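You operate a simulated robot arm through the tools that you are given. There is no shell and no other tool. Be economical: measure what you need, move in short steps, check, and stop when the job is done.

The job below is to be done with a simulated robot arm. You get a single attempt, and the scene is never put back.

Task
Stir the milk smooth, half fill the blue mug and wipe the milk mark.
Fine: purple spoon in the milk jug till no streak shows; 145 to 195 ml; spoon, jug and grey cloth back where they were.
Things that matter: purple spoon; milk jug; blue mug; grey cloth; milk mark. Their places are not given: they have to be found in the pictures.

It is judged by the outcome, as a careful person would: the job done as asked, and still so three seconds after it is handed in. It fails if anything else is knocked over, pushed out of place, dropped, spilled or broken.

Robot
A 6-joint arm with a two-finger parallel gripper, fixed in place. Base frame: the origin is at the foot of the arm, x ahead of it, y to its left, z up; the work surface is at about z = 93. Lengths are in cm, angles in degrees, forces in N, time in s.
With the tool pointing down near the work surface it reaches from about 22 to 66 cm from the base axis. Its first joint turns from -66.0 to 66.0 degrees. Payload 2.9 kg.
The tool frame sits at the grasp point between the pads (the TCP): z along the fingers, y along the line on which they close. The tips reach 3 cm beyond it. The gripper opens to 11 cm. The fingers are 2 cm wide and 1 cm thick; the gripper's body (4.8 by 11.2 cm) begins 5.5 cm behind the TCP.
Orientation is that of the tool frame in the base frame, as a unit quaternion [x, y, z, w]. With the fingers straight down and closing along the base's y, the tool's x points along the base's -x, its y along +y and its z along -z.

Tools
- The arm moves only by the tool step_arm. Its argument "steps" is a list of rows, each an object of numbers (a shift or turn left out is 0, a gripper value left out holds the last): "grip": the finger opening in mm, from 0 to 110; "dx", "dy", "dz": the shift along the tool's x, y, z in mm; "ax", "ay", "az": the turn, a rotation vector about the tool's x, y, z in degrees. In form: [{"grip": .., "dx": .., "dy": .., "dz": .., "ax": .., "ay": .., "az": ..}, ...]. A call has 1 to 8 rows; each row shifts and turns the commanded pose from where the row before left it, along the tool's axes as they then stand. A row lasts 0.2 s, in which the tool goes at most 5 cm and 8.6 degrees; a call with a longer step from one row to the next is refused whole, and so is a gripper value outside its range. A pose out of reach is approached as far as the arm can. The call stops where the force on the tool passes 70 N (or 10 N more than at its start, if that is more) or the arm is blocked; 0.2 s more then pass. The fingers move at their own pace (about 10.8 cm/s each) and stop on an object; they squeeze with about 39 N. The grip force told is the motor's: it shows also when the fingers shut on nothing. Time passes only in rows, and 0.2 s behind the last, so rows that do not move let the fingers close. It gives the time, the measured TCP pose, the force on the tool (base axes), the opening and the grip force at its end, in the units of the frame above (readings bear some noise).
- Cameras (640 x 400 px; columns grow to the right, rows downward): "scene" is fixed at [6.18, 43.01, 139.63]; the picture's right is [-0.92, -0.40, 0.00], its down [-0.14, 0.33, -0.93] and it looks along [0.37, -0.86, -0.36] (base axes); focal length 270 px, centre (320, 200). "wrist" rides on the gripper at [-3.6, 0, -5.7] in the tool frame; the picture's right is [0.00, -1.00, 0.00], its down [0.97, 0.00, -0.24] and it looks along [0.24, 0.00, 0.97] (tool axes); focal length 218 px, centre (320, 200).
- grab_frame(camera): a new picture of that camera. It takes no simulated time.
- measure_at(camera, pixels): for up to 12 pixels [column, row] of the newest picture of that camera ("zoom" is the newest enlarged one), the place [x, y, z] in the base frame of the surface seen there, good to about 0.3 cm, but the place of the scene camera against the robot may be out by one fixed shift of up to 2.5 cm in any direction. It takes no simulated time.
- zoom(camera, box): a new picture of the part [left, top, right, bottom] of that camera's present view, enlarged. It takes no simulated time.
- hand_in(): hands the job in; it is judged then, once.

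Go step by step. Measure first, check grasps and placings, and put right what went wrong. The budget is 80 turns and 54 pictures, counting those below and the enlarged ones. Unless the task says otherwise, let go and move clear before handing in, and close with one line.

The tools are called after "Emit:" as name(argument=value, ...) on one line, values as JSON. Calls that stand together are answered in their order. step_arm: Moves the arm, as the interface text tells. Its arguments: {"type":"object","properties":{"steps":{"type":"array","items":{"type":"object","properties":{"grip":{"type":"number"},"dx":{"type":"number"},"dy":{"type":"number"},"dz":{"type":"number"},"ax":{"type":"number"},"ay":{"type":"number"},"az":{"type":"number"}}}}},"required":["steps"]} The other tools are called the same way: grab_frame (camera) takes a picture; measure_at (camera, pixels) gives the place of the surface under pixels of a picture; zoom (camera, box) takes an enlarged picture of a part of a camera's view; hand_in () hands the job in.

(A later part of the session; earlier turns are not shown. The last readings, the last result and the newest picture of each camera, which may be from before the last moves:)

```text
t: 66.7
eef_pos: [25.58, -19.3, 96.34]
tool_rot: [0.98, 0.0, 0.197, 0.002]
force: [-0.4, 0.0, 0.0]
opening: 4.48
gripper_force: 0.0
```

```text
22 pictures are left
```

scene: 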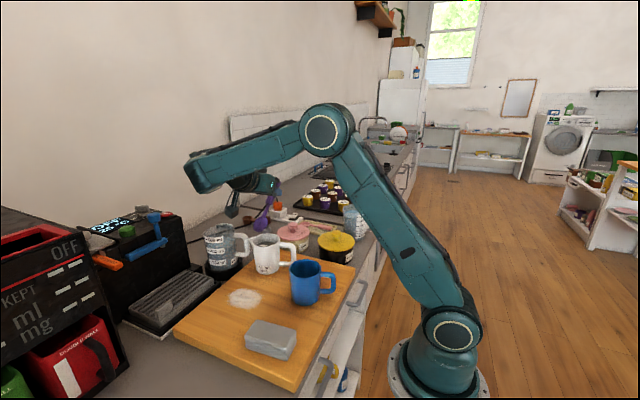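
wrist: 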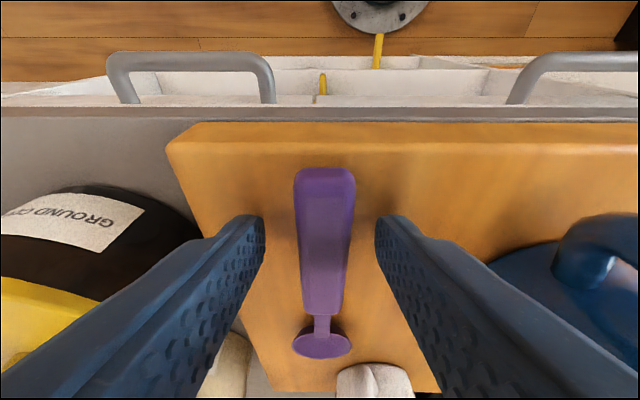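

The handle is centred between the fingers. Close and lift.

Emit:
step_arm(steps=[{"dz": 1.8, "dx": -0.8}, {"grip": 25}, {"grip": 10}, {"grip": 0}, {"grip": 0}, {"dx": 4, "dz": -9}, {"dx": 16, "dz": -37}, {"dx": 16, "dz": -37}])

Emit:
grab_frame(camera="wrist")

```text
t: 68.5
eef_pos: [25.64, -19.24, 104.99]
tool_rot: [0.981, 0.0, 0.196, 0.002]
force: [0.0, -0.1, -0.5]
opening: 1.9
gripper_force: 39.4
```

```text
21 pictures are left
```

wrist: 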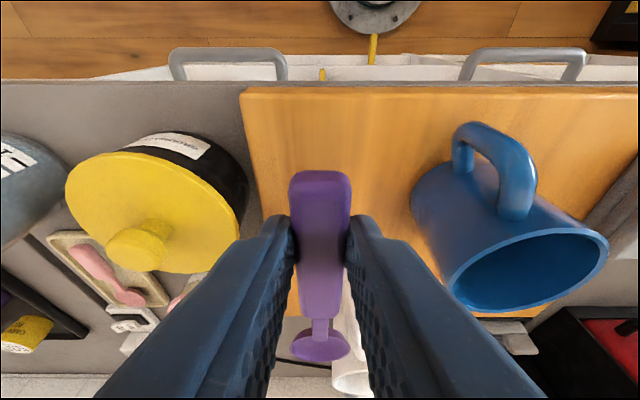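

Held at 1.9 with the bowl tilted favourably. I'll raise, level the tool, and move to a clear spot before yawing.

Emit:
step_arm(steps=[{"dx": 16, "dz": -37}, {"dx": 16, "dz": -37}, {"ay": -7.6}, {"ay": -7.6}, {"ay": -7.5}, {"dx": 30, "dy": -5}, {"dx": 30, "dy": -5}, {"dx": 20, "dy": -5}])

```text
t: 70.3
eef_pos: [33.64, -17.78, 113.16]
tool_rot: [1.0, 0.001, 0.0, 0.002]
force: [0.4, 0.1, -0.8]
opening: 1.89
gripper_force: 38.6
```

All reachable. Next I raise 2 cm and yaw −90°.

Emit:
step_arm(steps=[{"dz": -20}, {"az": -8.5}, {"az": -8.5}, {"az": -8.5}, {"az": -8.5}, {"az": -8.5}, {"az": -8.5}, {"az": -8.5}])

Emit:
step_arm(steps=[{"az": -8.5}, {"az": -8.5}, {"az": -8.5}, {"az": -5}, {"dy": 40}, {"dy": 40}, {"dy": 48}])

```text
t: 72.1
eef_pos: [33.81, -17.72, 115.21]
tool_rot: [0.868, 0.496, -0.001, 0.002]
force: [-0.3, 0.2, -1.6]
opening: 1.86
gripper_force: 38.6
```

```text
t: 73.7
eef_pos: [46.48, -17.84, 115.29]
tool_rot: [0.707, 0.707, -0.001, 0.001]
force: [-0.6, 0.4, -0.1]
opening: 1.89
gripper_force: 38.7
```

In place over the jug. I'll raise 3 cm, shift to y −15 and tilt 50°.

Emit:
step_arm(steps=[{"dz": -30, "dx": 15}, {"dx": 14, "dy": 5}, {"ay": -8.4}, {"ay": -8.4}, {"ay": -8.4}, {"ay": -8.4}, {"ay": -8.4}, {"ay": -8}])

Emit:
zoom(camera="scene", box=[190, 160, 350, 310])

```text
t: 75.5
eef_pos: [47.55, -15.0, 118.29]
tool_rot: [0.64, 0.64, -0.301, 0.301]
force: [0.1, -0.8, -0.6]
opening: 1.9
gripper_force: 39.0
out of reach, approached as far as the arm can: row 3
```

```text
2.67 times, centred on (270, 235) of scene
```

zoom: 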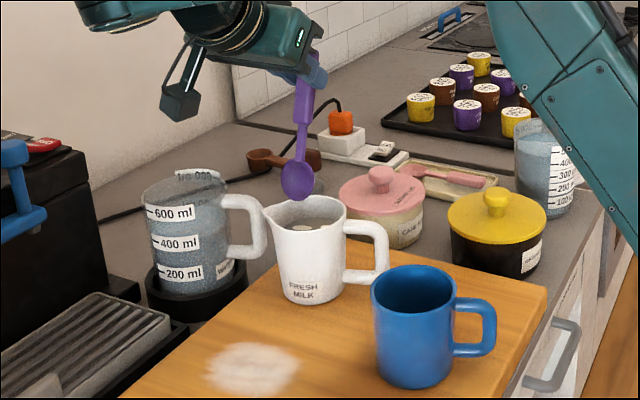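

The spoon hangs near vertical above the jug, bowl at zoom (298,180). I'll measure the bowl against the milk centre.

Emit:
measure_at(camera="zoom", pixels=[[298, 178], [298, 195], [300, 120], [285, 222], [330, 222], [306, 232], [308, 197], [268, 210], [346, 207], [310, 240]])

```text
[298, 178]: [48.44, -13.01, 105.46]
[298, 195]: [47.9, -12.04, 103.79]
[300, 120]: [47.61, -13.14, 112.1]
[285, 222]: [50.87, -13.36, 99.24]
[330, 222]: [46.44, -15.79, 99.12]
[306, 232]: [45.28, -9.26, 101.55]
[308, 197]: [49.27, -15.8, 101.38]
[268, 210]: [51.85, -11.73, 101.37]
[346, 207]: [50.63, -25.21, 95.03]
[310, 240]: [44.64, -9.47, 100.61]
```

The bowl is at (48.4,−13.0) against a jug centre of about (47.4,−13.3) in the scene frame. I'll shift slightly and lower about 9 cm.

Emit:
step_arm(steps=[{"dy": -8, "dx": -3, "dz": 3}, {"dx": 17.3, "dz": 14.3}, {"dx": 17.3, "dz": 14.3}, {"dx": 17.3, "dz": 14.3}, {"dx": 15, "dz": 12.4}])

Emit:
zoom(camera="scene", box=[190, 160, 350, 310])

```text
t: 76.7
eef_pos: [46.69, -15.47, 109.56]
tool_rot: [0.64, 0.64, -0.3, 0.3]
force: [-0.1, 0.2, -0.2]
opening: 1.87
gripper_force: 39.5
```

```text
2.67 times, centred on (270, 235) of scene
```

zoom: 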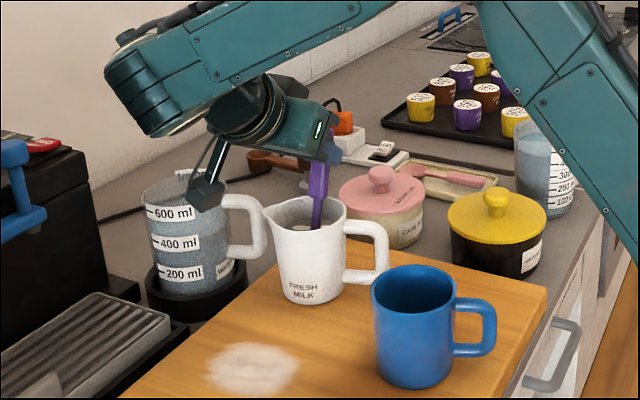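

The spoon is inside the milk without force. I'll stir in circles of about 1 cm radius, for several turns.

Emit:
step_arm(steps=[{"dy": 10}, {"dy": -2.9, "dx": 4.5, "dz": -5.4}, {"dy": -7.1, "dx": 1.9, "dz": -2.3}, {"dy": -7.1, "dx": -1.9, "dz": 2.3}, {"dy": -2.9, "dx": -4.5, "dz": 5.4}, {"dy": 2.9, "dx": -4.5, "dz": 5.4}, {"dy": 7.1, "dx": -1.9, "dz": 2.3}, {"dy": 7.1, "dx": 1.9, "dz": -2.3}])

Emit:
step_arm(steps=[{"dy": 2.9, "dx": 4.5, "dz": -5.4}, {"dy": -2.9, "dx": 4.5, "dz": -5.4}, {"dy": -7.1, "dx": 1.9, "dz": -2.3}, {"dy": -7.1, "dx": -1.9, "dz": 2.3}, {"dy": -2.9, "dx": -4.5, "dz": 5.4}, {"dy": 2.9, "dx": -4.5, "dz": 5.4}, {"dy": 7.1, "dx": -1.9, "dz": 2.3}, {"dy": 7.1, "dx": 1.9, "dz": -2.3}])

Emit:
step_arm(steps=[{"dy": 2.9, "dx": 4.5, "dz": -5.4}, {"dy": -2.9, "dx": 4.5, "dz": -5.4}, {"dy": -7.1, "dx": 1.9, "dz": -2.3}, {"dy": -7.1, "dx": -1.9, "dz": 2.3}, {"dy": -2.9, "dx": -4.5, "dz": 5.4}, {"dy": 2.9, "dx": -4.5, "dz": 5.4}, {"dy": 7.1, "dx": -1.9, "dz": 2.3}, {"dy": 7.1, "dx": 1.9, "dz": -2.3}])

Emit:
zoom(camera="scene", box=[230, 210, 320, 270])

```text
t: 78.5
eef_pos: [47.34, -16.24, 109.71]
tool_rot: [0.64, 0.64, -0.3, 0.301]
force: [0.8, -1.1, -0.4]
opening: 1.88
gripper_force: 39.0
```

```text
t: 80.3
eef_pos: [47.42, -16.16, 109.54]
tool_rot: [0.641, 0.64, -0.301, 0.3]
force: [-0.6, -0.1, -0.5]
opening: 1.9
gripper_force: 39.0
```

```text
t: 82.1
eef_pos: [47.51, -16.14, 109.41]
tool_rot: [0.64, 0.64, -0.3, 0.301]
force: [0.0, -0.8, -1.0]
opening: 1.88
gripper_force: 38.6
```

```text
6.67 times, centred on (275, 240) of scene
```

zoom: 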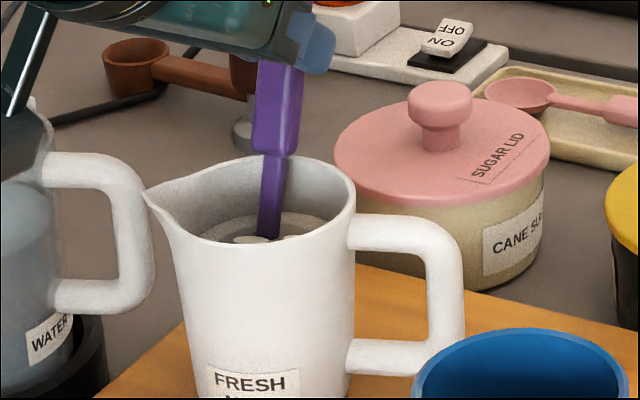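

There's no force, but pale patches still show at (250,240). More stirring, a bit wider.

Emit:
step_arm(steps=[{"dy": 4, "dx": 6, "dz": -7.2}, {"dy": -4, "dx": 6, "dz": -7.2}, {"dy": -9.6, "dx": 2.5, "dz": -3}, {"dy": -9.6, "dx": -2.5, "dz": 3}, {"dy": -4, "dx": -6, "dz": 7.2}, {"dy": 4, "dx": -6, "dz": 7.2}, {"dy": 9.6, "dx": -2.5, "dz": 3}, {"dy": 9.6, "dx": 2.5, "dz": -3}])

Emit:
step_arm(steps=[{"dy": 4, "dx": 6, "dz": -7.2}, {"dy": -4, "dx": 6, "dz": -7.2}, {"dy": -9.6, "dx": 2.5, "dz": -3}, {"dy": -9.6, "dx": -2.5, "dz": 3}, {"dy": -4, "dx": -6, "dz": 7.2}, {"dy": 4, "dx": -6, "dz": 7.2}, {"dy": 9.6, "dx": -2.5, "dz": 3}, {"dy": 9.6, "dx": 2.5, "dz": -3}])

Emit:
step_arm(steps=[{"dy": 4, "dx": 6, "dz": -7.2}, {"dy": -4, "dx": 6, "dz": -7.2}, {"dy": -9.6, "dx": 2.5, "dz": -3}, {"dy": -9.6, "dx": -2.5, "dz": 3}, {"dy": -4, "dx": -6, "dz": 7.2}, {"dy": 4, "dx": -6, "dz": 7.2}, {"dy": 9.6, "dx": -2.5, "dz": 3}, {"dy": 9.6, "dx": 2.5, "dz": -3}])

Emit:
step_arm(steps=[{"dy": 4, "dx": 6, "dz": -7.2}, {"dy": -4, "dx": 6, "dz": -7.2}, {"dy": -9.6, "dx": 2.5, "dz": -3}, {"dy": -9.6, "dx": -2.5, "dz": 3}, {"dy": -4, "dx": -6, "dz": 7.2}, {"dy": 4, "dx": -6, "dz": 7.2}, {"dy": 9.6, "dx": -2.5, "dz": 3}, {"dy": 9.6, "dx": 2.5, "dz": -3}])

Emit:
zoom(camera="scene", box=[230, 210, 320, 270])

```text
t: 83.9
eef_pos: [47.49, -16.23, 109.59]
tool_rot: [0.64, 0.641, -0.3, 0.301]
force: [-1.6, -0.7, 0.2]
opening: 1.9
gripper_force: 39.0
```

```text
t: 85.7
eef_pos: [47.45, -16.2, 109.61]
tool_rot: [0.64, 0.64, -0.301, 0.3]
force: [-0.2, 0.3, -0.2]
opening: 1.89
gripper_force: 38.1
```

```text
t: 87.5
eef_pos: [47.35, -16.17, 109.55]
tool_rot: [0.641, 0.64, -0.301, 0.299]
force: [-1.1, -0.9, -0.6]
opening: 1.85
gripper_force: 39.0
```

```text
t: 89.3
eef_pos: [47.39, -16.22, 109.51]
tool_rot: [0.64, 0.64, -0.301, 0.3]
force: [0.0, 1.0, -0.3]
opening: 1.9
gripper_force: 38.9
```

```text
6.67 times, centred on (275, 240) of scene
```

zoom: 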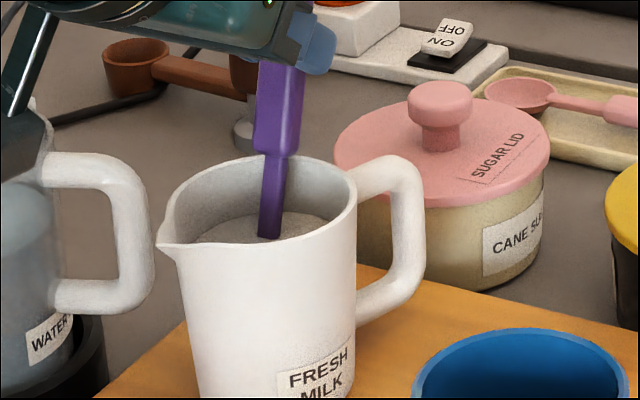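

The milk surface now shows no streaks. The jug turned slightly in yaw, which I'll put right when handling it. I'll withdraw the spoon and bring it back along the proven path.

Emit:
step_arm(steps=[{"dy": -10}, {"dx": -12, "dz": -10}, {"dx": -15, "dz": -12.5}, {"dx": -19, "dz": -16}, {}, {}, {"dx": -19, "dz": -16}, {"dx": -15, "dz": -12.5}])

Emit:
step_arm(steps=[{}, {"ay": 8.4}, {"ay": 8.4}, {"ay": 8.4}, {"ay": 8.4}, {"ay": 8.4}, {"ay": 8.2}])

Emit:
step_arm(steps=[{"dy": -40}, {"dy": -40}, {"dy": -40, "dz": 30}])

```text
t: 91.1
eef_pos: [46.54, -16.05, 120.0]
tool_rot: [0.639, 0.641, -0.298, 0.302]
force: [-0.4, 1.0, -0.9]
opening: 1.85
gripper_force: 39.4
```

```text
t: 92.7
eef_pos: [46.4, -14.08, 119.03]
tool_rot: [0.707, 0.707, 0.001, -0.001]
force: [0.1, -0.1, -1.1]
opening: 1.88
gripper_force: 38.7
out of reach, approached as far as the arm can: row 6
```

```text
t: 93.5
eef_pos: [37.29, -15.01, 122.75]
tool_rot: [0.707, 0.707, -0.002, -0.001]
force: [0.0, -0.4, -0.5]
opening: 1.86
gripper_force: 39.1
out of reach, approached as far as the arm can: row 1, 2, 3
```

It slid up along the inner limit, so I'll lower first and then continue inward with the yaw.

Emit:
step_arm(steps=[{"dz": 40}, {"dz": 40, "dx": -12}, {"dx": -15, "dy": -15}, {"dy": -20}])

Emit:
step_arm(steps=[{"az": 8.5}, {"az": 8.5}, {"az": 8.5}, {"az": 8.5}, {"az": 8.5}, {"az": 8.5}, {"az": 8.5}, {"az": 8.5}])

Emit:
step_arm(steps=[{"az": 8.5}, {"az": 8.5}, {"az": 5}])

```text
t: 94.5
eef_pos: [36.43, -19.4, 122.29]
tool_rot: [0.708, 0.706, -0.001, -0.002]
force: [0.2, 0.3, 0.0]
opening: 1.9
gripper_force: 38.8
out of reach, approached as far as the arm can: row 1, 2, 3, 4
```

```text
t: 96.3
eef_pos: [36.71, -19.28, 122.19]
tool_rot: [0.982, 0.19, -0.002, 0.0]
force: [0.5, 0.3, 0.4]
opening: 1.9
gripper_force: 38.9
```

```text
t: 97.1
eef_pos: [36.72, -19.2, 122.3]
tool_rot: [1.0, -0.001, -0.002, 0.001]
force: [-0.4, 0.6, -0.6]
opening: 1.89
gripper_force: 39.2
```

This wrist branch resists going down, but earlier a back-tilt released it. I'll move inward first, then tilt back while watching the position.

Emit:
step_arm(steps=[{"dx": -35}, {"dx": -35}, {"dx": -20}])

Emit:
step_arm(steps=[{"ay": -7.5}, {"ay": -7.5}, {"ay": -7.5}, {"ay": -7.5}])

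```text
t: 97.9
eef_pos: [28.27, -19.52, 124.7]
tool_rot: [1.0, 0.0, -0.003, 0.0]
force: [-0.5, -0.5, -0.4]
opening: 1.87
gripper_force: 39.1
out of reach, approached as far as the arm can: row 1, 2, 3
```

```text
t: 98.9
eef_pos: [28.31, -19.46, 124.63]
tool_rot: [1.0, 0.0, -0.003, 0.0]
force: [0.5, 0.5, -1.3]
opening: 1.88
gripper_force: 39.0
out of reach, approached as far as the arm can: row 1, 2, 3, 4
```

Stuck exactly at this point. I'll step outward slightly and tilt back again, with a small downward component.

Emit:
step_arm(steps=[{"dx": 15, "dy": 15}, {"dx": 10, "ay": -5}, {"ay": -7.5, "dz": 10}, {"ay": -7.5, "dz": 10}, {"ay": -7.5, "dz": 10}])

```text
t: 100.1
eef_pos: [31.91, -21.55, 123.44]
tool_rot: [0.986, 0.004, -0.166, -0.027]
force: [0.2, 0.1, 0.1]
opening: 1.88
gripper_force: 39.0
out of reach, approached as far as the arm can: row 2, 3, 5
```

Now tilting (19°). Going down from here.

Emit:
step_arm(steps=[{"dx": 10, "dz": 28}, {"dx": 10, "dz": 28, "ay": -5}, {"dx": 10, "dz": 28, "ay": -5}])

Emit:
zoom(camera="scene", box=[190, 100, 430, 280])

```text
t: 100.9
eef_pos: [34.87, -22.39, 120.78]
tool_rot: [0.97, 0.008, -0.24, -0.042]
force: [0.2, -0.3, -0.3]
opening: 1.89
gripper_force: 39.2
out of reach, approached as far as the arm can: row 1, 2, 3
```

```text
2.22 times, centred on (310, 190) of scene
```

zoom: 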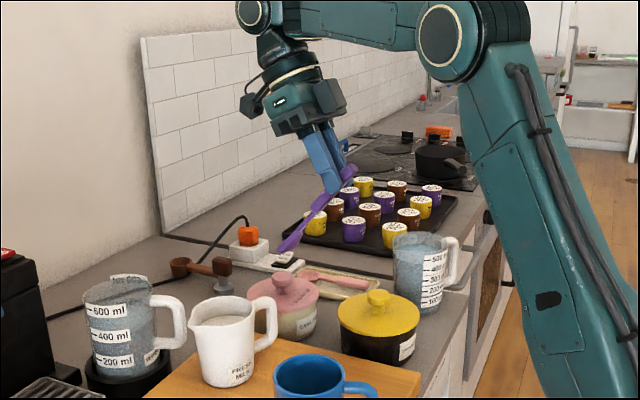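

The arm looks normal; elbow-limited sliding may depend on step size. I'll try small straight-down steps.

Emit:
step_arm(steps=[{"dx": 4, "dz": 7}, {"dx": 4, "dz": 7}, {"dx": 4, "dz": 7}, {"dx": 4, "dz": 7}, {"dx": 4, "dz": 7}, {"dx": 4, "dz": 7}])

```text
t: 102.3
eef_pos: [34.95, -22.39, 120.9]
tool_rot: [0.97, 0.009, -0.239, -0.042]
force: [-0.4, -0.2, -0.5]
opening: 1.88
gripper_force: 39.4
out of reach, approached as far as the arm can: row 1, 2, 3, 4, 5, 6
```

No downward motion at all here. Last time it released toward the inside, so I'll command an inward-and-down diagonal.

Emit:
step_arm(steps=[{"dx": -12, "dz": 40, "dy": -8}, {"dx": -12, "dz": 40, "dy": -8}, {"dx": -12, "dz": 40, "dy": -8}])

```text
t: 103.1
eef_pos: [32.07, -20.75, 122.37]
tool_rot: [0.969, 0.009, -0.242, -0.043]
force: [0.0, 0.6, 0.2]
opening: 1.89
gripper_force: 38.7
out of reach, approached as far as the arm can: row 1, 2, 3
```

It's sliding on the same shell. Lateral tilt was what released it before, so I'll level the back-tilt and roll laterally, wrist toward +y, from here.

Emit:
step_arm(steps=[{"ay": 7}, {"ay": 7}, {"ay": 7}, {"ay": 7}, {"ax": -8.5}, {"ax": -8.5}, {"ax": -8.5}, {"ax": -8.5}])

Emit:
step_arm(steps=[{"ax": -8.5}, {"ax": -8.5}, {"ax": -5}])

```text
t: 104.9
eef_pos: [33.73, -21.84, 123.58]
tool_rot: [0.971, 0.002, -0.003, 0.238]
force: [-1.1, -0.4, 0.1]
opening: 1.88
gripper_force: 39.4
out of reach, approached as far as the arm can: row 1, 4, 5
```

```text
t: 105.7
eef_pos: [33.7, -21.74, 123.61]
tool_rot: [0.908, 0.001, -0.003, 0.418]
force: [-0.4, 0.6, -1.1]
opening: 1.88
gripper_force: 39.6
```

Lateral tilt of 49° is now free of warnings. Going straight down from here.

Emit:
step_arm(steps=[{"dz": 23, "dy": -26}, {"dz": 23, "dy": -26}, {"dz": 23, "dy": -26}, {"dz": 16, "dy": -18}])

```text
t: 106.7
eef_pos: [33.76, -22.06, 110.6]
tool_rot: [0.909, 0.001, -0.002, 0.418]
force: [0.3, 0.8, -0.8]
opening: 1.85
gripper_force: 39.1
```

Released. Levelling at z 110 now, then inward and the 22.7° forward tilt.

Emit:
step_arm(steps=[{"ax": 8.4}, {"ax": 8.4}, {"ax": 8.4}, {"ax": 8.4}, {"ax": 8.4}, {"ax": 7.3}])

Emit:
step_arm(steps=[{"dx": -40, "dy": -14}, {"dx": -38, "dy": -13}, {"ay": 7.6}, {"ay": 7.6}, {"ay": 7.5}])

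```text
t: 108.1
eef_pos: [33.65, -21.88, 110.67]
tool_rot: [1.0, 0.0, -0.004, -0.001]
force: [0.0, -0.3, 0.8]
opening: 1.86
gripper_force: 38.9
```

```text
t: 109.3
eef_pos: [25.83, -19.18, 110.92]
tool_rot: [0.981, 0.001, 0.195, 0.0]
force: [1.1, 0.1, -0.3]
opening: 1.87
gripper_force: 38.7
```

Exactly at the pick orientation. Lowering to the board and releasing.

Emit:
step_arm(steps=[{"dx": -15.4, "dz": 37, "dy": 1}, {"dx": -15.4, "dz": 37}, {"dx": -15.4, "dz": 37}, {"dx": -7, "dz": 17}, {"dx": -1.2, "dz": 3}, {"dx": -0.8, "dz": 1.8}])

Emit:
step_arm(steps=[{"dx": -0.6, "dz": 1.2}, {"grip": 45}, {"grip": 45}, {"dx": 6, "dz": -14}, {"dx": 16, "dz": -37}, {"ay": -7.6}, {"ay": -7.6}, {"ay": -7.5}])

Emit:
grab_frame(camera="wrist")

```text
t: 110.7
eef_pos: [25.97, -19.31, 96.42]
tool_rot: [0.981, 0.001, 0.195, 0.001]
force: [0.5, -0.2, 0.2]
opening: 1.87
gripper_force: 39.1
```

```text
t: 112.5
eef_pos: [25.98, -19.37, 101.83]
tool_rot: [1.0, 0.0, -0.004, 0.001]
force: [0.1, 0.2, 0.1]
opening: 4.48
gripper_force: 0.0
```

```text
15 pictures are left
```

wrist: 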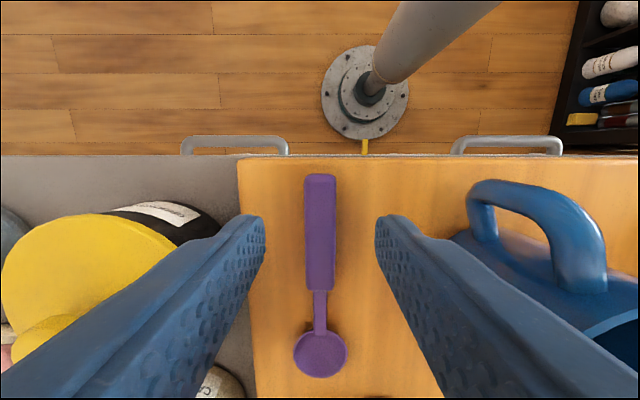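

The spoon is back at its place and the gripper is clear. I'll rise to z≈113 and move toward the jug to see how it is turned, opening the gripper.

Emit:
step_arm(steps=[{"dz": -45}, {"dz": -45, "dx": 10}, {"dz": -20, "dx": 35, "dy": -17}, {"dx": 40, "dy": -17, "grip": 108}, {"dx": 35, "dy": -17}])

Emit:
grab_frame(camera="wrist")

```text
t: 113.7
eef_pos: [38.04, -14.21, 112.85]
tool_rot: [1.0, 0.0, -0.003, 0.001]
force: [-0.6, 0.7, -0.3]
opening: 10.77
gripper_force: 0.1
```

```text
14 pictures are left
```

wrist: 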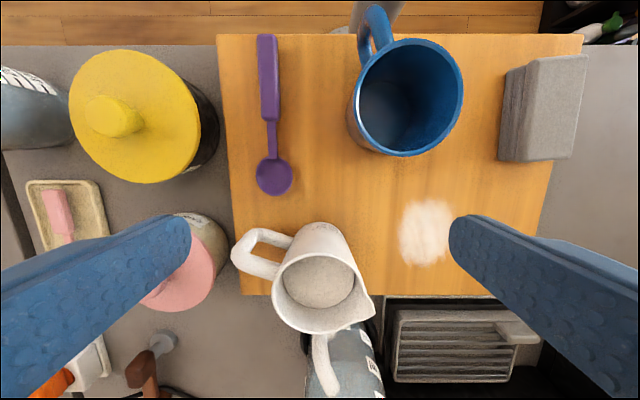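

The jug has turned: the spout is at (372,315) and the handle at (240,255), so the spout now points about 63° toward +y. That suits a pour to +y, and I'll restore the yaw at the end. Measuring the jug, the mug and milk.

Emit:
measure_at(camera="wrist", pixels=[[316, 284], [372, 316], [272, 300], [325, 330], [350, 262], [300, 240], [325, 226], [242, 256], [462, 85], [368, 100], [405, 155], [405, 45]])

```text
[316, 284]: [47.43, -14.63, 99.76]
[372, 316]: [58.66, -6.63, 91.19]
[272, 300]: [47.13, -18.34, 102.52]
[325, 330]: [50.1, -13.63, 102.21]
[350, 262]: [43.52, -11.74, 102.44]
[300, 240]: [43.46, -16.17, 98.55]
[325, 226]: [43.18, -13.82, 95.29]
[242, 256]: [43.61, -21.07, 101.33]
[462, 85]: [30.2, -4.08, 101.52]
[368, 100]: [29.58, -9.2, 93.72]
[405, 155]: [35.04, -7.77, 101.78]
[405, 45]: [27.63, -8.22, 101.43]
```

Jug centre is about (46.6,−14.6) with rim radius 3.9, spout direction 64°. The mug centre is about (31.3,−8.0). I'll align the tool with the spout over the jug and check before descending.

Emit:
step_arm(steps=[{"dx": 43, "dy": 4}, {"dx": 43}, {"grip": 98, "az": -8.5}, {"az": -8.5}, {"az": -8.5}, {"az": -8.5}, {"az": -8.5}, {"az": -8.5}])

Emit:
step_arm(steps=[{"az": -8.5}, {"az": -4.5}, {"dz": 35}, {"dz": 20}])

Emit:
grab_frame(camera="wrist")

```text
t: 115.5
eef_pos: [46.52, -14.65, 112.67]
tool_rot: [0.902, 0.433, -0.003, -0.001]
force: [0.2, -0.1, -0.6]
opening: 9.79
gripper_force: 0.0
```

```text
t: 116.5
eef_pos: [46.47, -14.69, 107.34]
tool_rot: [0.848, 0.53, -0.003, -0.001]
force: [-0.6, 0.3, 0.5]
opening: 9.81
gripper_force: 0.0
```

```text
13 pictures are left
```

wrist: 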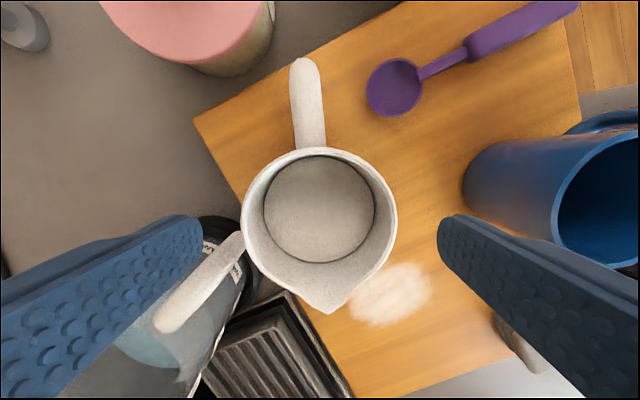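

The jug is aligned: handle at (308,100), spout at (330,312). The left finger will pass near the water jug's handle at (230,245), so I'll measure its height.

Emit:
measure_at(camera="wrist", pixels=[[235, 245], [225, 258], [205, 275], [175, 310], [222, 245], [330, 310], [308, 62], [245, 205], [396, 210]])

```text
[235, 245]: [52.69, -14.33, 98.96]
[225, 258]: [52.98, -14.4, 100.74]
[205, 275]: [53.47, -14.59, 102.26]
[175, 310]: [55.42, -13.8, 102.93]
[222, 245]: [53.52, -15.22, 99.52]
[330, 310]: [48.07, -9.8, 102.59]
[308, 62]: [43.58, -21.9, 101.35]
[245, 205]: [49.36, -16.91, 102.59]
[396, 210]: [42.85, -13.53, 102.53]
```

The handle clears by about 1.5 cm at an 88 mm opening. I'll descend to z 99.5 and close on the jug.

Emit:
step_arm(steps=[{"grip": 88}, {"dz": 30}, {"dz": 30}, {"dz": 18}, {"grip": 70}, {"grip": 50}, {"grip": 30}, {"grip": 30}])

Emit:
step_arm(steps=[{}, {"dz": -5}, {"dz": -10}, {"dz": -20}, {"dz": -30}, {"dz": -40}])

Emit:
zoom(camera="scene", box=[190, 120, 390, 310])

```text
t: 118.3
eef_pos: [46.52, -14.67, 99.73]
tool_rot: [0.848, 0.53, -0.002, 0.0]
force: [3.9, -3.4, 10.2]
opening: 7.72
gripper_force: 38.9
```

```text
t: 119.7
eef_pos: [46.53, -14.47, 109.97]
tool_rot: [0.848, 0.53, -0.004, -0.001]
force: [0.1, 1.1, -4.2]
opening: 7.71
gripper_force: 39.2
```

```text
2.11 times, centred on (290, 215) of scene
```

zoom: 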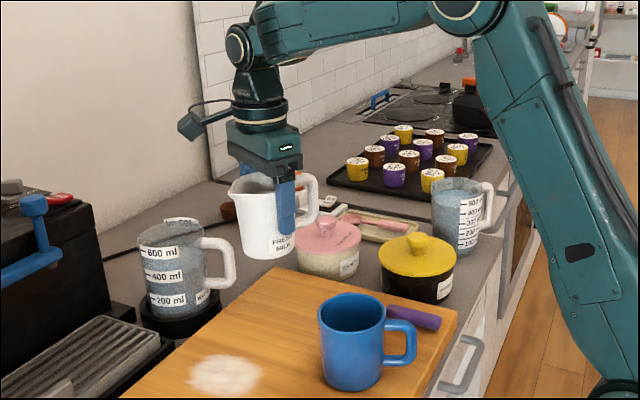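

The jug is lifted cleanly (about 4 N). I'll yaw the spout to +y, carry it level toward the mug, and start a 25° tilt, which is below the pouring angle.

Emit:
step_arm(steps=[{"dz": -15}, {"az": -8.5}, {"az": -8.5}, {"az": -8.5}, {"az": -0.5}])

Emit:
step_arm(steps=[{"dy": -30}, {"dy": -30}, {"dy": -30}, {"dy": -30}, {"dy": -27}, {}])

Emit:
step_arm(steps=[{"ay": -6}, {"ay": -6}, {"ay": -6}, {"ay": -6}, {}, {}])

Emit:
zoom(camera="scene", box=[190, 120, 390, 310])

```text
t: 120.9
eef_pos: [46.55, -14.54, 111.31]
tool_rot: [0.706, 0.708, -0.004, -0.002]
force: [0.3, -0.6, -3.6]
opening: 7.7
gripper_force: 39.5
```

```text
t: 122.3
eef_pos: [31.74, -14.73, 111.38]
tool_rot: [0.707, 0.707, -0.002, -0.002]
force: [-0.6, -1.1, -3.4]
opening: 7.69
gripper_force: 39.1
```

```text
t: 123.7
eef_pos: [31.84, -14.57, 111.55]
tool_rot: [0.691, 0.692, -0.15, 0.145]
force: [0.5, -1.4, -3.0]
opening: 7.68
gripper_force: 39.0
```

```text
2.11 times, centred on (290, 215) of scene
```

zoom: 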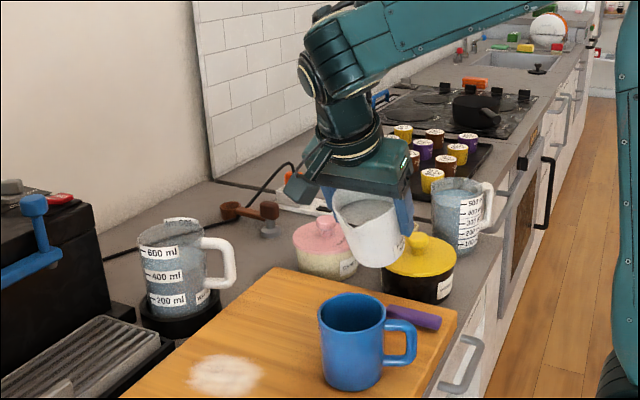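

All reachable with no spill. I'll lower 3 cm and tilt to about 42°, watching the weight.

Emit:
step_arm(steps=[{"dx": 12, "dz": 27}, {"ay": -4}, {"ay": -4}, {"ay": -4}, {"ay": -3}, {"ay": -3}, {}, {}])

Emit:
zoom(camera="scene", box=[250, 180, 390, 310])

```text
t: 125.5
eef_pos: [31.99, -14.62, 108.54]
tool_rot: [0.659, 0.661, -0.256, 0.252]
force: [-0.9, 0.0, -3.7]
opening: 7.63
gripper_force: 39.3
```

```text
3.08 times, centred on (320, 245) of scene
```

zoom: 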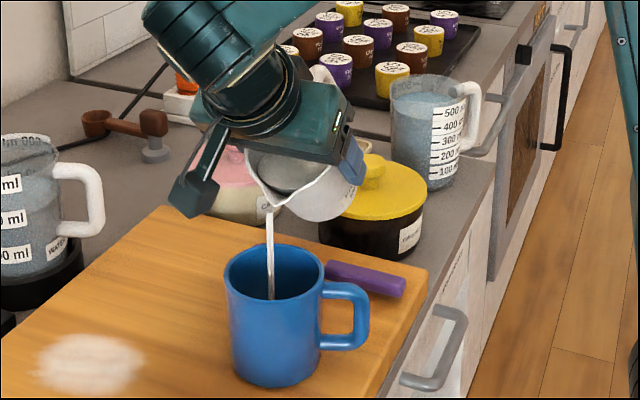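

Milk flows neatly into the mug; the stream is at (270,265). I'll tilt on by 8° with pauses.

Emit:
step_arm(steps=[{"ay": -3}, {}, {"ay": -3}, {}, {"ay": -2}, {}, {}, {}])

Emit:
zoom(camera="scene", box=[250, 180, 390, 310])

Emit:
measure_at(camera="zoom", pixels=[[290, 280], [255, 285], [250, 275], [290, 250], [280, 295], [300, 270]])

```text
t: 127.3
eef_pos: [31.88, -14.66, 108.47]
tool_rot: [0.64, 0.641, -0.301, 0.298]
force: [1.0, 0.5, -3.4]
opening: 7.65
gripper_force: 38.9
```

```text
3.08 times, centred on (320, 245) of scene
```

zoom: 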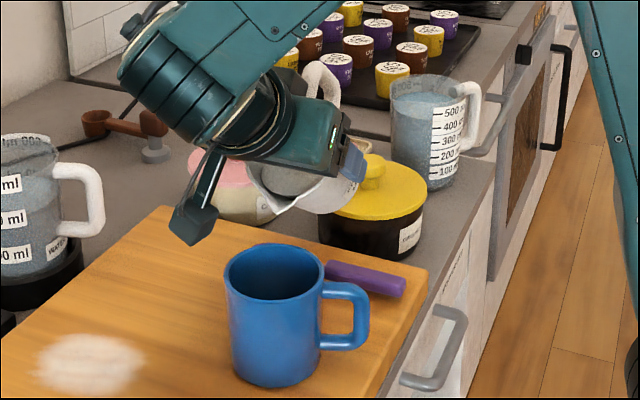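

```text
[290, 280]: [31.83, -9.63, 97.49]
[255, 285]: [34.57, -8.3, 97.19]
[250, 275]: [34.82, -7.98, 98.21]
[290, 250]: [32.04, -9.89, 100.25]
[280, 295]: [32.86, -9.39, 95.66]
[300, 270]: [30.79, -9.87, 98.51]
```

The flow has stopped at 50°, as the surface levelled with the lip. Only a little has been poured, so I continue to 60° in steps.

Emit:
step_arm(steps=[{"ay": -3}, {}, {"ay": -3}, {}, {"ay": -3}, {}, {}, {}])

Emit:
step_arm(steps=[{}, {}, {}, {}])

Emit:
zoom(camera="scene", box=[250, 180, 390, 310])

Emit:
measure_at(camera="zoom", pixels=[[290, 280], [280, 296], [270, 298], [260, 290], [300, 285]])

```text
t: 129.1
eef_pos: [31.78, -14.69, 108.5]
tool_rot: [0.613, 0.617, -0.35, 0.347]
force: [1.1, -0.2, -2.5]
opening: 7.63
gripper_force: 39.3
```

```text
t: 130.1
eef_pos: [31.84, -14.69, 108.55]
tool_rot: [0.614, 0.616, -0.351, 0.347]
force: [-0.1, 0.3, -2.5]
opening: 7.62
gripper_force: 38.9
```

```text
3.08 times, centred on (320, 245) of scene
```

zoom: 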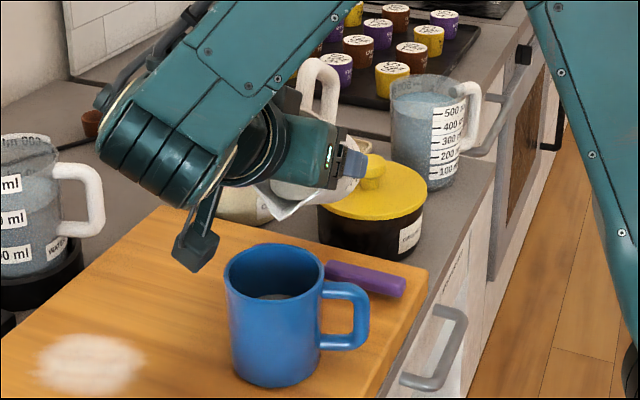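

```text
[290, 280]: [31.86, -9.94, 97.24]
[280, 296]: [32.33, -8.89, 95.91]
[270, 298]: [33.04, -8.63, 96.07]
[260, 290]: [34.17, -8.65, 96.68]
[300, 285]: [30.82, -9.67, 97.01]
```

Milk is now visible in the mug at (275,296), z≈96.0 in the scene frame (about 96.8 true). With the weight down 1.3 N, that's roughly 115–130 ml. I'll add 4° more and re-measure.

Emit:
step_arm(steps=[{"ay": -2}, {}, {"ay": -2}, {}, {}, {}, {}, {}])

Emit:
step_arm(steps=[{}, {}, {}, {}])

Emit:
zoom(camera="scene", box=[270, 240, 340, 300])

Emit:
measure_at(camera="zoom", pixels=[[320, 210], [300, 225], [330, 230], [350, 215], [330, 120], [220, 160], [430, 180], [320, 255]])

```text
t: 131.9
eef_pos: [31.9, -14.69, 108.62]
tool_rot: [0.601, 0.604, -0.372, 0.369]
force: [-0.2, -0.2, -2.3]
opening: 7.63
gripper_force: 39.3
```

```text
t: 132.9
eef_pos: [31.78, -14.65, 108.53]
tool_rot: [0.602, 0.604, -0.372, 0.368]
force: [0.5, 0.0, -1.6]
opening: 7.58
gripper_force: 39.2
```

```text
6.67 times, centred on (305, 270) of scene
```

zoom: 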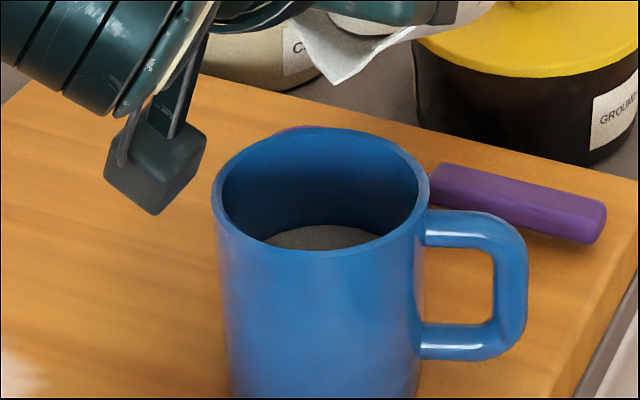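

```text
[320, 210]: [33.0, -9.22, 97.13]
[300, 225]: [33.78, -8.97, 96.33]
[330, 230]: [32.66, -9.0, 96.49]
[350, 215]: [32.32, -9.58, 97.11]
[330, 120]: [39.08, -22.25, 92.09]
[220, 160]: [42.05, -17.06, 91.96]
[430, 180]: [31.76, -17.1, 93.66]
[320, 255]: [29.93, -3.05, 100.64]
```

The milk surface is around z 96.4 against the rim at 100.6 (scene frame), roughly 140–160 ml. I'll refine this with more pixels and several weight readings.

Emit:
measure_at(camera="zoom", pixels=[[290, 232], [300, 235], [310, 232], [320, 232], [330, 235], [340, 232], [350, 236], [310, 240], [320, 242], [335, 240], [355, 240], [285, 240]])

Emit:
measure_at(camera="zoom", pixels=[[216, 190], [425, 185], [320, 251], [310, 128], [290, 252], [350, 250], [222, 215], [419, 212], [100, 300], [60, 250], [480, 380], [150, 280]])

Emit:
step_arm(steps=[{}])

Emit:
step_arm(steps=[{}])

Emit:
step_arm(steps=[{}])

Emit:
step_arm(steps=[{}])

Emit:
step_arm(steps=[{}])

```text
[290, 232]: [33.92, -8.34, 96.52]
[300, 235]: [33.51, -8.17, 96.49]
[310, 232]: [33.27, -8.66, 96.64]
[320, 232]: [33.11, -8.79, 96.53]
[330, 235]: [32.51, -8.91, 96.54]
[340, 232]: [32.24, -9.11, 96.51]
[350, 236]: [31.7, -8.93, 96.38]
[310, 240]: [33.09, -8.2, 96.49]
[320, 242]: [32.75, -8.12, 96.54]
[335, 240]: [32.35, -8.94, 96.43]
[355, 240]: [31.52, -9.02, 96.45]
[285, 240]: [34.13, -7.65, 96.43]
```

```text
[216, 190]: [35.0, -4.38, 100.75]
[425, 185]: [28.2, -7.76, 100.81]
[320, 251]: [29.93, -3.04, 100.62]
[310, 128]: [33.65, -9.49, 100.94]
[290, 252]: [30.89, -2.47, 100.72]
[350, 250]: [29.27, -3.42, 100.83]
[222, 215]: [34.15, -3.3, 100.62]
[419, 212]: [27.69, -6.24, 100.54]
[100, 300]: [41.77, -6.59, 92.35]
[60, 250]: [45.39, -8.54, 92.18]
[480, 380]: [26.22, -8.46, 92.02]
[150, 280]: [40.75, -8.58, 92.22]
```

```text
t: 133.3
eef_pos: [31.84, -14.58, 108.6]
tool_rot: [0.602, 0.603, -0.372, 0.368]
force: [-0.7, -0.4, -1.8]
opening: 7.6
gripper_force: 39.5
```

```text
t: 133.7
eef_pos: [31.77, -14.6, 108.54]
tool_rot: [0.601, 0.604, -0.371, 0.369]
force: [-0.6, -0.8, -2.0]
opening: 7.61
gripper_force: 38.7
```

```text
t: 134.1
eef_pos: [31.81, -14.66, 108.5]
tool_rot: [0.601, 0.605, -0.371, 0.368]
force: [-0.3, -0.1, -2.6]
opening: 7.58
gripper_force: 38.8
```

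```text
t: 134.5
eef_pos: [31.83, -14.64, 108.52]
tool_rot: [0.601, 0.604, -0.371, 0.369]
force: [0.3, 0.6, -1.7]
opening: 7.55
gripper_force: 39.0
```

```text
t: 134.9
eef_pos: [31.75, -14.72, 108.55]
tool_rot: [0.601, 0.604, -0.371, 0.369]
force: [0.5, 0.9, -1.7]
opening: 7.57
gripper_force: 39.2
```

The surface is at 96.50, the rim at 100.75 and the board at 92.2, which gives about 140–160 ml; the weight drop of 1.6 N agrees. I'll add 3° more for roughly 15–20 ml, then measure again.

Emit:
step_arm(steps=[{"ay": -1.5}, {"ay": -1.5}, {}, {}, {}, {}, {}, {}])

Emit:
zoom(camera="scene", box=[270, 240, 340, 300])

Emit:
measure_at(camera="zoom", pixels=[[290, 232], [300, 235], [310, 232], [320, 232], [330, 235], [340, 232], [350, 236], [310, 240], [320, 242], [335, 240], [355, 240], [285, 240]])

```text
t: 136.7
eef_pos: [31.89, -14.72, 108.59]
tool_rot: [0.591, 0.594, -0.387, 0.385]
force: [-0.6, -0.7, -3.3]
opening: 7.57
gripper_force: 38.9
```

```text
6.67 times, centred on (305, 270) of scene
```

zoom: 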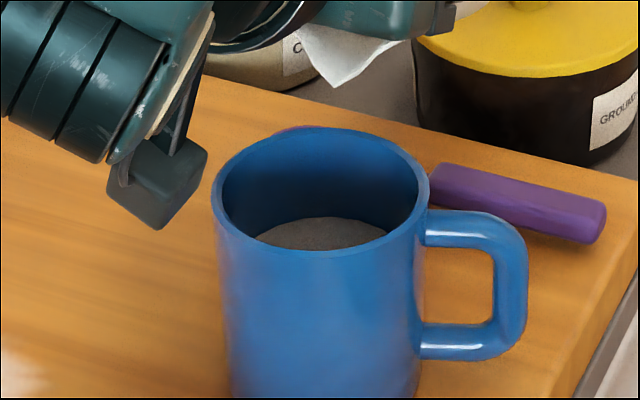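

```text
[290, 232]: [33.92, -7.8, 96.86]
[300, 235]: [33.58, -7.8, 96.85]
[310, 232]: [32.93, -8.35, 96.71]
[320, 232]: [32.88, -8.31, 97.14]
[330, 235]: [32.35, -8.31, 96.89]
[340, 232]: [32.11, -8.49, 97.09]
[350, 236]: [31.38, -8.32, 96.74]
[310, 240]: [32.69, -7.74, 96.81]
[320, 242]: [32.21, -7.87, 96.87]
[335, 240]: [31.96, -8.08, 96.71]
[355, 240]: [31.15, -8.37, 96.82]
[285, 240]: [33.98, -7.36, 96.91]
```

The surface is up to 96.87, about half the mug's depth, which I estimate at 155–170 ml. One more degree, then I'll turn the jug back upright while rising, and carry it home.

Emit:
step_arm(steps=[{"ay": -1}, {}, {}, {"ay": 6}, {"ay": 7}, {"ay": 8.4}, {"ay": 8.4, "dx": -6, "dz": -5}, {"ay": 8.4, "dx": -7, "dz": -8}])

Emit:
step_arm(steps=[{"ay": 8.4, "dx": -5, "dz": -8}, {"ay": 8.4, "dz": -6}, {"ay": 8.4}, {"ay": 3.6}])

Emit:
step_arm(steps=[{"dy": 30}, {"dy": 30}, {"dy": 30}, {"dy": 30}, {"dy": 27}, {}])

Emit:
step_arm(steps=[{"az": 8.4}, {"az": 8.4}, {"az": 8.4}, {"az": 8.4}, {"az": 8.4}, {"az": 8.4}, {"az": 8.4}, {"az": 8.4}])

Emit:
step_arm(steps=[{"az": 8.4}, {"az": 7.4}])

Emit:
grab_frame(camera="scene")

```text
t: 138.5
eef_pos: [31.9, -14.76, 110.53]
tool_rot: [0.684, 0.686, -0.178, 0.174]
force: [-0.5, 0.4, -2.7]
opening: 7.53
gripper_force: 39.2
```

```text
t: 139.5
eef_pos: [31.89, -14.64, 111.89]
tool_rot: [0.707, 0.707, -0.003, -0.002]
force: [0.2, 0.2, -1.9]
opening: 7.52
gripper_force: 38.7
```

```text
t: 140.9
eef_pos: [46.53, -14.62, 111.74]
tool_rot: [0.707, 0.707, -0.002, -0.001]
force: [-0.5, 0.6, -1.8]
opening: 7.53
gripper_force: 39.4
```

```text
t: 142.7
eef_pos: [46.6, -14.58, 111.88]
tool_rot: [0.981, 0.196, -0.002, 0.0]
force: [-0.3, -0.2, -3.1]
opening: 7.5
gripper_force: 39.1
```

```text
t: 143.3
eef_pos: [46.49, -14.7, 111.82]
tool_rot: [0.998, 0.06, -0.003, 0.001]
force: [0.6, -0.3, -2.7]
opening: 7.5
gripper_force: 39.1
```

```text
5 pictures are left
5 turns are left
```

scene: 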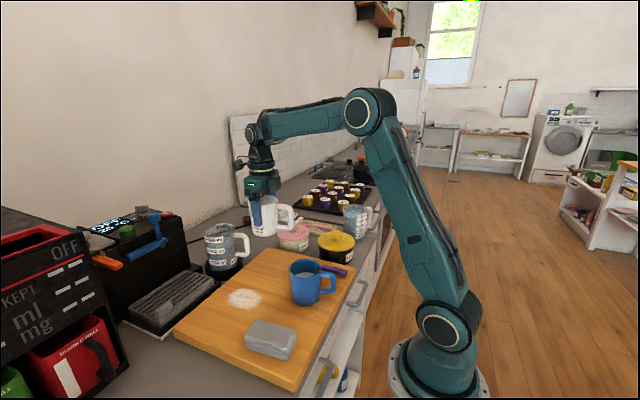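

The jug is above its spot with its original yaw restored, and only 5 turns remain, so I'll batch. First: set the jug down, release, rise, turn the tool to its natural yaw, go above the cloth and look.

Emit:
step_arm(steps=[{"dx": 1.7, "dy": -1.8}, {"dz": 40}, {"dz": 40}, {"dz": 25}, {"dz": 8}, {"dz": 5}, {"dz": 2}])

Emit:
step_arm(steps=[{}, {"grip": 80}, {"grip": 98}, {"grip": 98}, {"dz": -15}, {"dz": -30}, {"dz": -40}, {"dz": -40}])

Emit:
step_arm(steps=[{"az": -8.5}, {"az": -8.5}, {"az": -8.5}, {"az": -8.5}, {"az": -8.5}, {"az": -8.5}, {"az": -8.5}, {"az": -8.5}])

Emit:
step_arm(steps=[{"az": -8.5}, {"az": -8.5}, {"az": -8.5}, {"az": -8.5}, {"az": -8.5}, {"az": -8.5}, {"az": -8.5}, {"az": -8.5}])

Emit:
step_arm(steps=[{"az": -8.5}, {"az": -8.5}, {"az": -8.5}, {"az": -8.5}, {"az": -8.5}])

Emit:
step_arm(steps=[{"dx": 21.8, "dy": 39.9, "grip": 75}, {"dx": 21.8, "dy": 39.9}, {"dx": 21.8, "dy": 39.9}, {"dx": 21.8, "dy": 39.9}, {"dx": 21.8, "dy": 39.9}, {"dx": 21.8, "dy": 39.9}, {"dz": 40}, {"dz": 30}])

Emit:
grab_frame(camera="wrist")

Emit:
measure_at(camera="wrist", pixels=[[270, 200], [278, 200], [286, 200], [294, 200], [320, 200], [346, 200], [354, 200], [362, 200], [370, 200], [320, 150], [320, 250], [320, 220]])

Emit:
measure_at(camera="wrist", pixels=[[320, 110], [320, 120], [320, 130], [320, 140], [320, 260], [320, 270], [320, 280], [320, 290], [300, 150], [340, 150], [300, 250], [340, 250]])

Emit:
grab_frame(camera="scene")

```text
t: 144.9
eef_pos: [46.73, -14.48, 100.01]
tool_rot: [0.998, 0.062, -0.003, 0.0]
force: [-1.3, 0.4, 1.2]
opening: 7.5
gripper_force: 39.0
```

```text
t: 146.7
eef_pos: [46.86, -14.47, 112.51]
tool_rot: [0.998, 0.061, -0.003, 0.0]
force: [1.1, 0.5, 0.5]
opening: 9.8
gripper_force: 0.2
```

```text
t: 148.5
eef_pos: [46.79, -14.38, 112.21]
tool_rot: [0.792, 0.61, -0.003, -0.001]
force: [-0.3, 0.1, -0.2]
opening: 9.79
gripper_force: 0.0
```

```text
t: 150.3
eef_pos: [46.71, -14.37, 112.32]
tool_rot: [0.316, 0.949, -0.002, -0.002]
force: [-0.2, -0.8, 0.1]
opening: 9.79
gripper_force: 0.0
```

```text
t: 151.5
eef_pos: [46.74, -14.42, 112.32]
tool_rot: [-0.05, 0.999, -0.001, -0.003]
force: [0.1, -0.4, -0.5]
opening: 9.78
gripper_force: 0.0
```

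```text
t: 153.3
eef_pos: [31.3, 8.17, 105.33]
tool_rot: [-0.049, 0.999, -0.001, -0.003]
force: [-0.1, -0.1, 0.4]
opening: 7.5
gripper_force: 0.2
```

```text
4 pictures are left
```

wrist: 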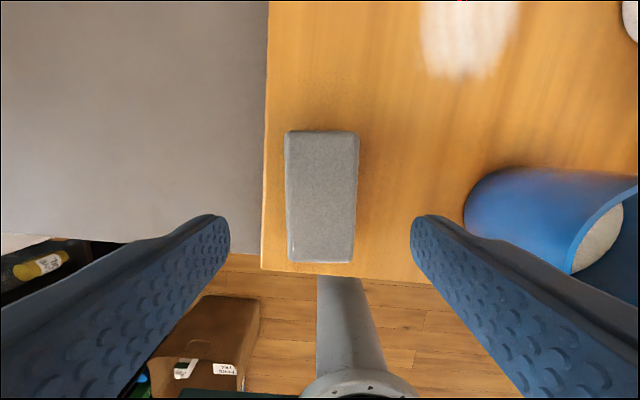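

```text
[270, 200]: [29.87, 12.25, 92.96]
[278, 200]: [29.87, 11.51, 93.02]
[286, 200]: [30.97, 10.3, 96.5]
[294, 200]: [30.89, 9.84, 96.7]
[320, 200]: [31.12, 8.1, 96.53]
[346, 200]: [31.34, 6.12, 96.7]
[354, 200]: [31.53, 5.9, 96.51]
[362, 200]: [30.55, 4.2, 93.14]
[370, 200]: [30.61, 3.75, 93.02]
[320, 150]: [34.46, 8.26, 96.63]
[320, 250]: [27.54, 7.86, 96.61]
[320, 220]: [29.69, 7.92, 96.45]
```

```text
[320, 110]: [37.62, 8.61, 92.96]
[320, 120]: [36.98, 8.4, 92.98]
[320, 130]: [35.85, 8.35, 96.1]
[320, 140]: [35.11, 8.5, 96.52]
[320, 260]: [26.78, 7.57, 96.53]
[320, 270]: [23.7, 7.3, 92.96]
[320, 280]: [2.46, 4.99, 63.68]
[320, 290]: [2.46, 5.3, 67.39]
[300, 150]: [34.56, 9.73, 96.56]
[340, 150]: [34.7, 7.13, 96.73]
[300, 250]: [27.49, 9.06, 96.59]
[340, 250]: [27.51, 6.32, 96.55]
```

```text
3 pictures are left
4 turns are left
```

scene: 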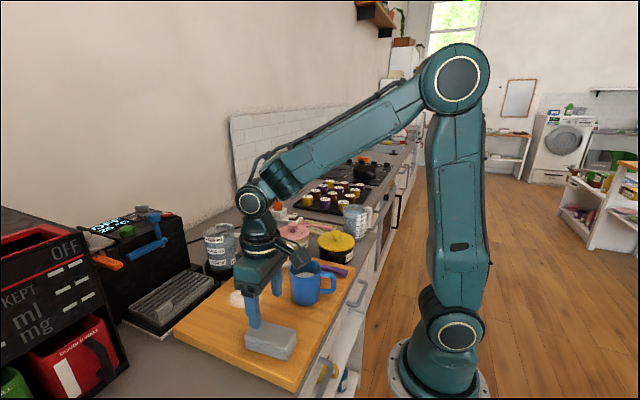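

The cloth is centred under the tool at (31.2,8.1), top z 96.6, and the jug is down and released. Next I grasp the cloth, carry it to the mark (x 40.6–49.5, y −4 to 2.3) and wipe with several sweeps, then look.

Emit:
step_arm(steps=[{"dz": 40}, {"dz": 30}, {"dz": 11}, {"grip": 50}, {"grip": 30}, {"grip": 20}, {}])

Emit:
step_arm(steps=[{"dz": -10}, {"dz": -20}, {"dx": -43.8, "dy": -21.1}, {"dx": -43.8, "dy": -21.1}, {"dx": -43.8, "dy": -21.1}, {"dz": 20}, {"dz": 10}, {"dz": 1.5}])

Emit:
step_arm(steps=[{"dx": 2.2, "dy": -21.9}, {"dx": 2.2, "dy": -21.9}, {"dx": 2.2, "dy": -21.9}, {"dx": -2.2, "dy": 21.9}, {"dx": -2.2, "dy": 21.9}, {"dx": -2.2, "dy": 21.9}, {"dx": 2.2, "dy": -21.9}, {"dx": 2.2, "dy": -21.9}])

Emit:
step_arm(steps=[{"dx": 2.2, "dy": -21.9}, {"dx": -19.9, "dy": -2}, {"dx": -2.2, "dy": 21.9}, {"dx": -2.2, "dy": 21.9}, {"dx": -2.2, "dy": 21.9}, {"dx": 2.2, "dy": -21.9}, {"dx": 2.2, "dy": -21.9}, {"dx": 2.2, "dy": -21.9}])

Emit:
step_arm(steps=[{"dx": 39.8, "dy": 4}, {"dx": -2.2, "dy": 21.9}, {"dx": -2.2, "dy": 21.9}, {"dx": -2.2, "dy": 21.9}, {"dx": 2.2, "dy": -21.9}, {"dx": 2.2, "dy": -21.9}, {"dx": 2.2, "dy": -21.9}, {"dx": -19.9, "dy": -2}])

Emit:
step_arm(steps=[{"dx": -2.2, "dy": 21.9}, {"dx": -2.2, "dy": 21.9}, {"dx": -2.2, "dy": 21.9}, {"dz": -30}, {"dz": -40}, {"dx": 40}, {"dx": 40}])

Emit:
grab_frame(camera="wrist")

```text
t: 154.9
eef_pos: [31.27, 8.11, 97.25]
tool_rot: [-0.048, 0.999, -0.001, -0.002]
force: [-0.1, -0.2, -0.2]
opening: 4.84
gripper_force: 38.8
```

```text
t: 156.7
eef_pos: [45.17, 3.18, 97.1]
tool_rot: [-0.049, 0.999, -0.001, -0.002]
force: [-3.7, 1.7, 15.7]
opening: 4.87
gripper_force: 38.9
```

```text
t: 158.5
eef_pos: [44.99, -1.11, 97.06]
tool_rot: [-0.051, 0.999, 0.0, -0.001]
force: [2.3, 15.9, 29.9]
opening: 4.87
gripper_force: 38.8
```

```text
t: 160.3
eef_pos: [46.85, -3.58, 97.03]
tool_rot: [-0.048, 0.999, -0.002, -0.003]
force: [-0.1, 5.0, 10.5]
opening: 4.87
gripper_force: 38.5
```

```text
t: 162.1
eef_pos: [44.84, -3.63, 97.09]
tool_rot: [-0.047, 0.999, -0.002, -0.004]
force: [-6.6, -1.5, 14.4]
opening: 4.88
gripper_force: 38.9
```

```text
t: 163.7
eef_pos: [37.09, 2.27, 104.09]
tool_rot: [-0.048, 0.999, -0.001, -0.002]
force: [-0.1, -0.7, -1.2]
opening: 4.86
gripper_force: 38.9
```

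```text
2 pictures are left
3 turns are left
```

wrist: 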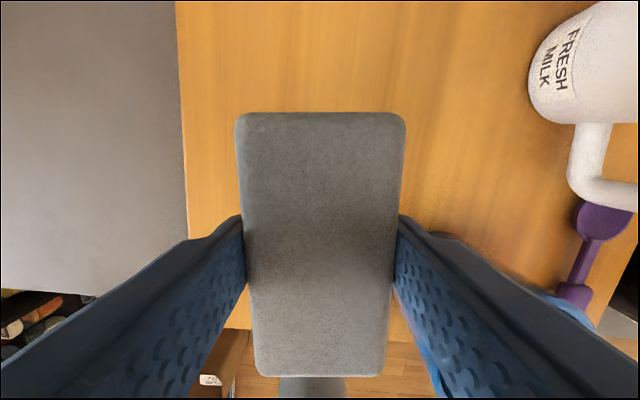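

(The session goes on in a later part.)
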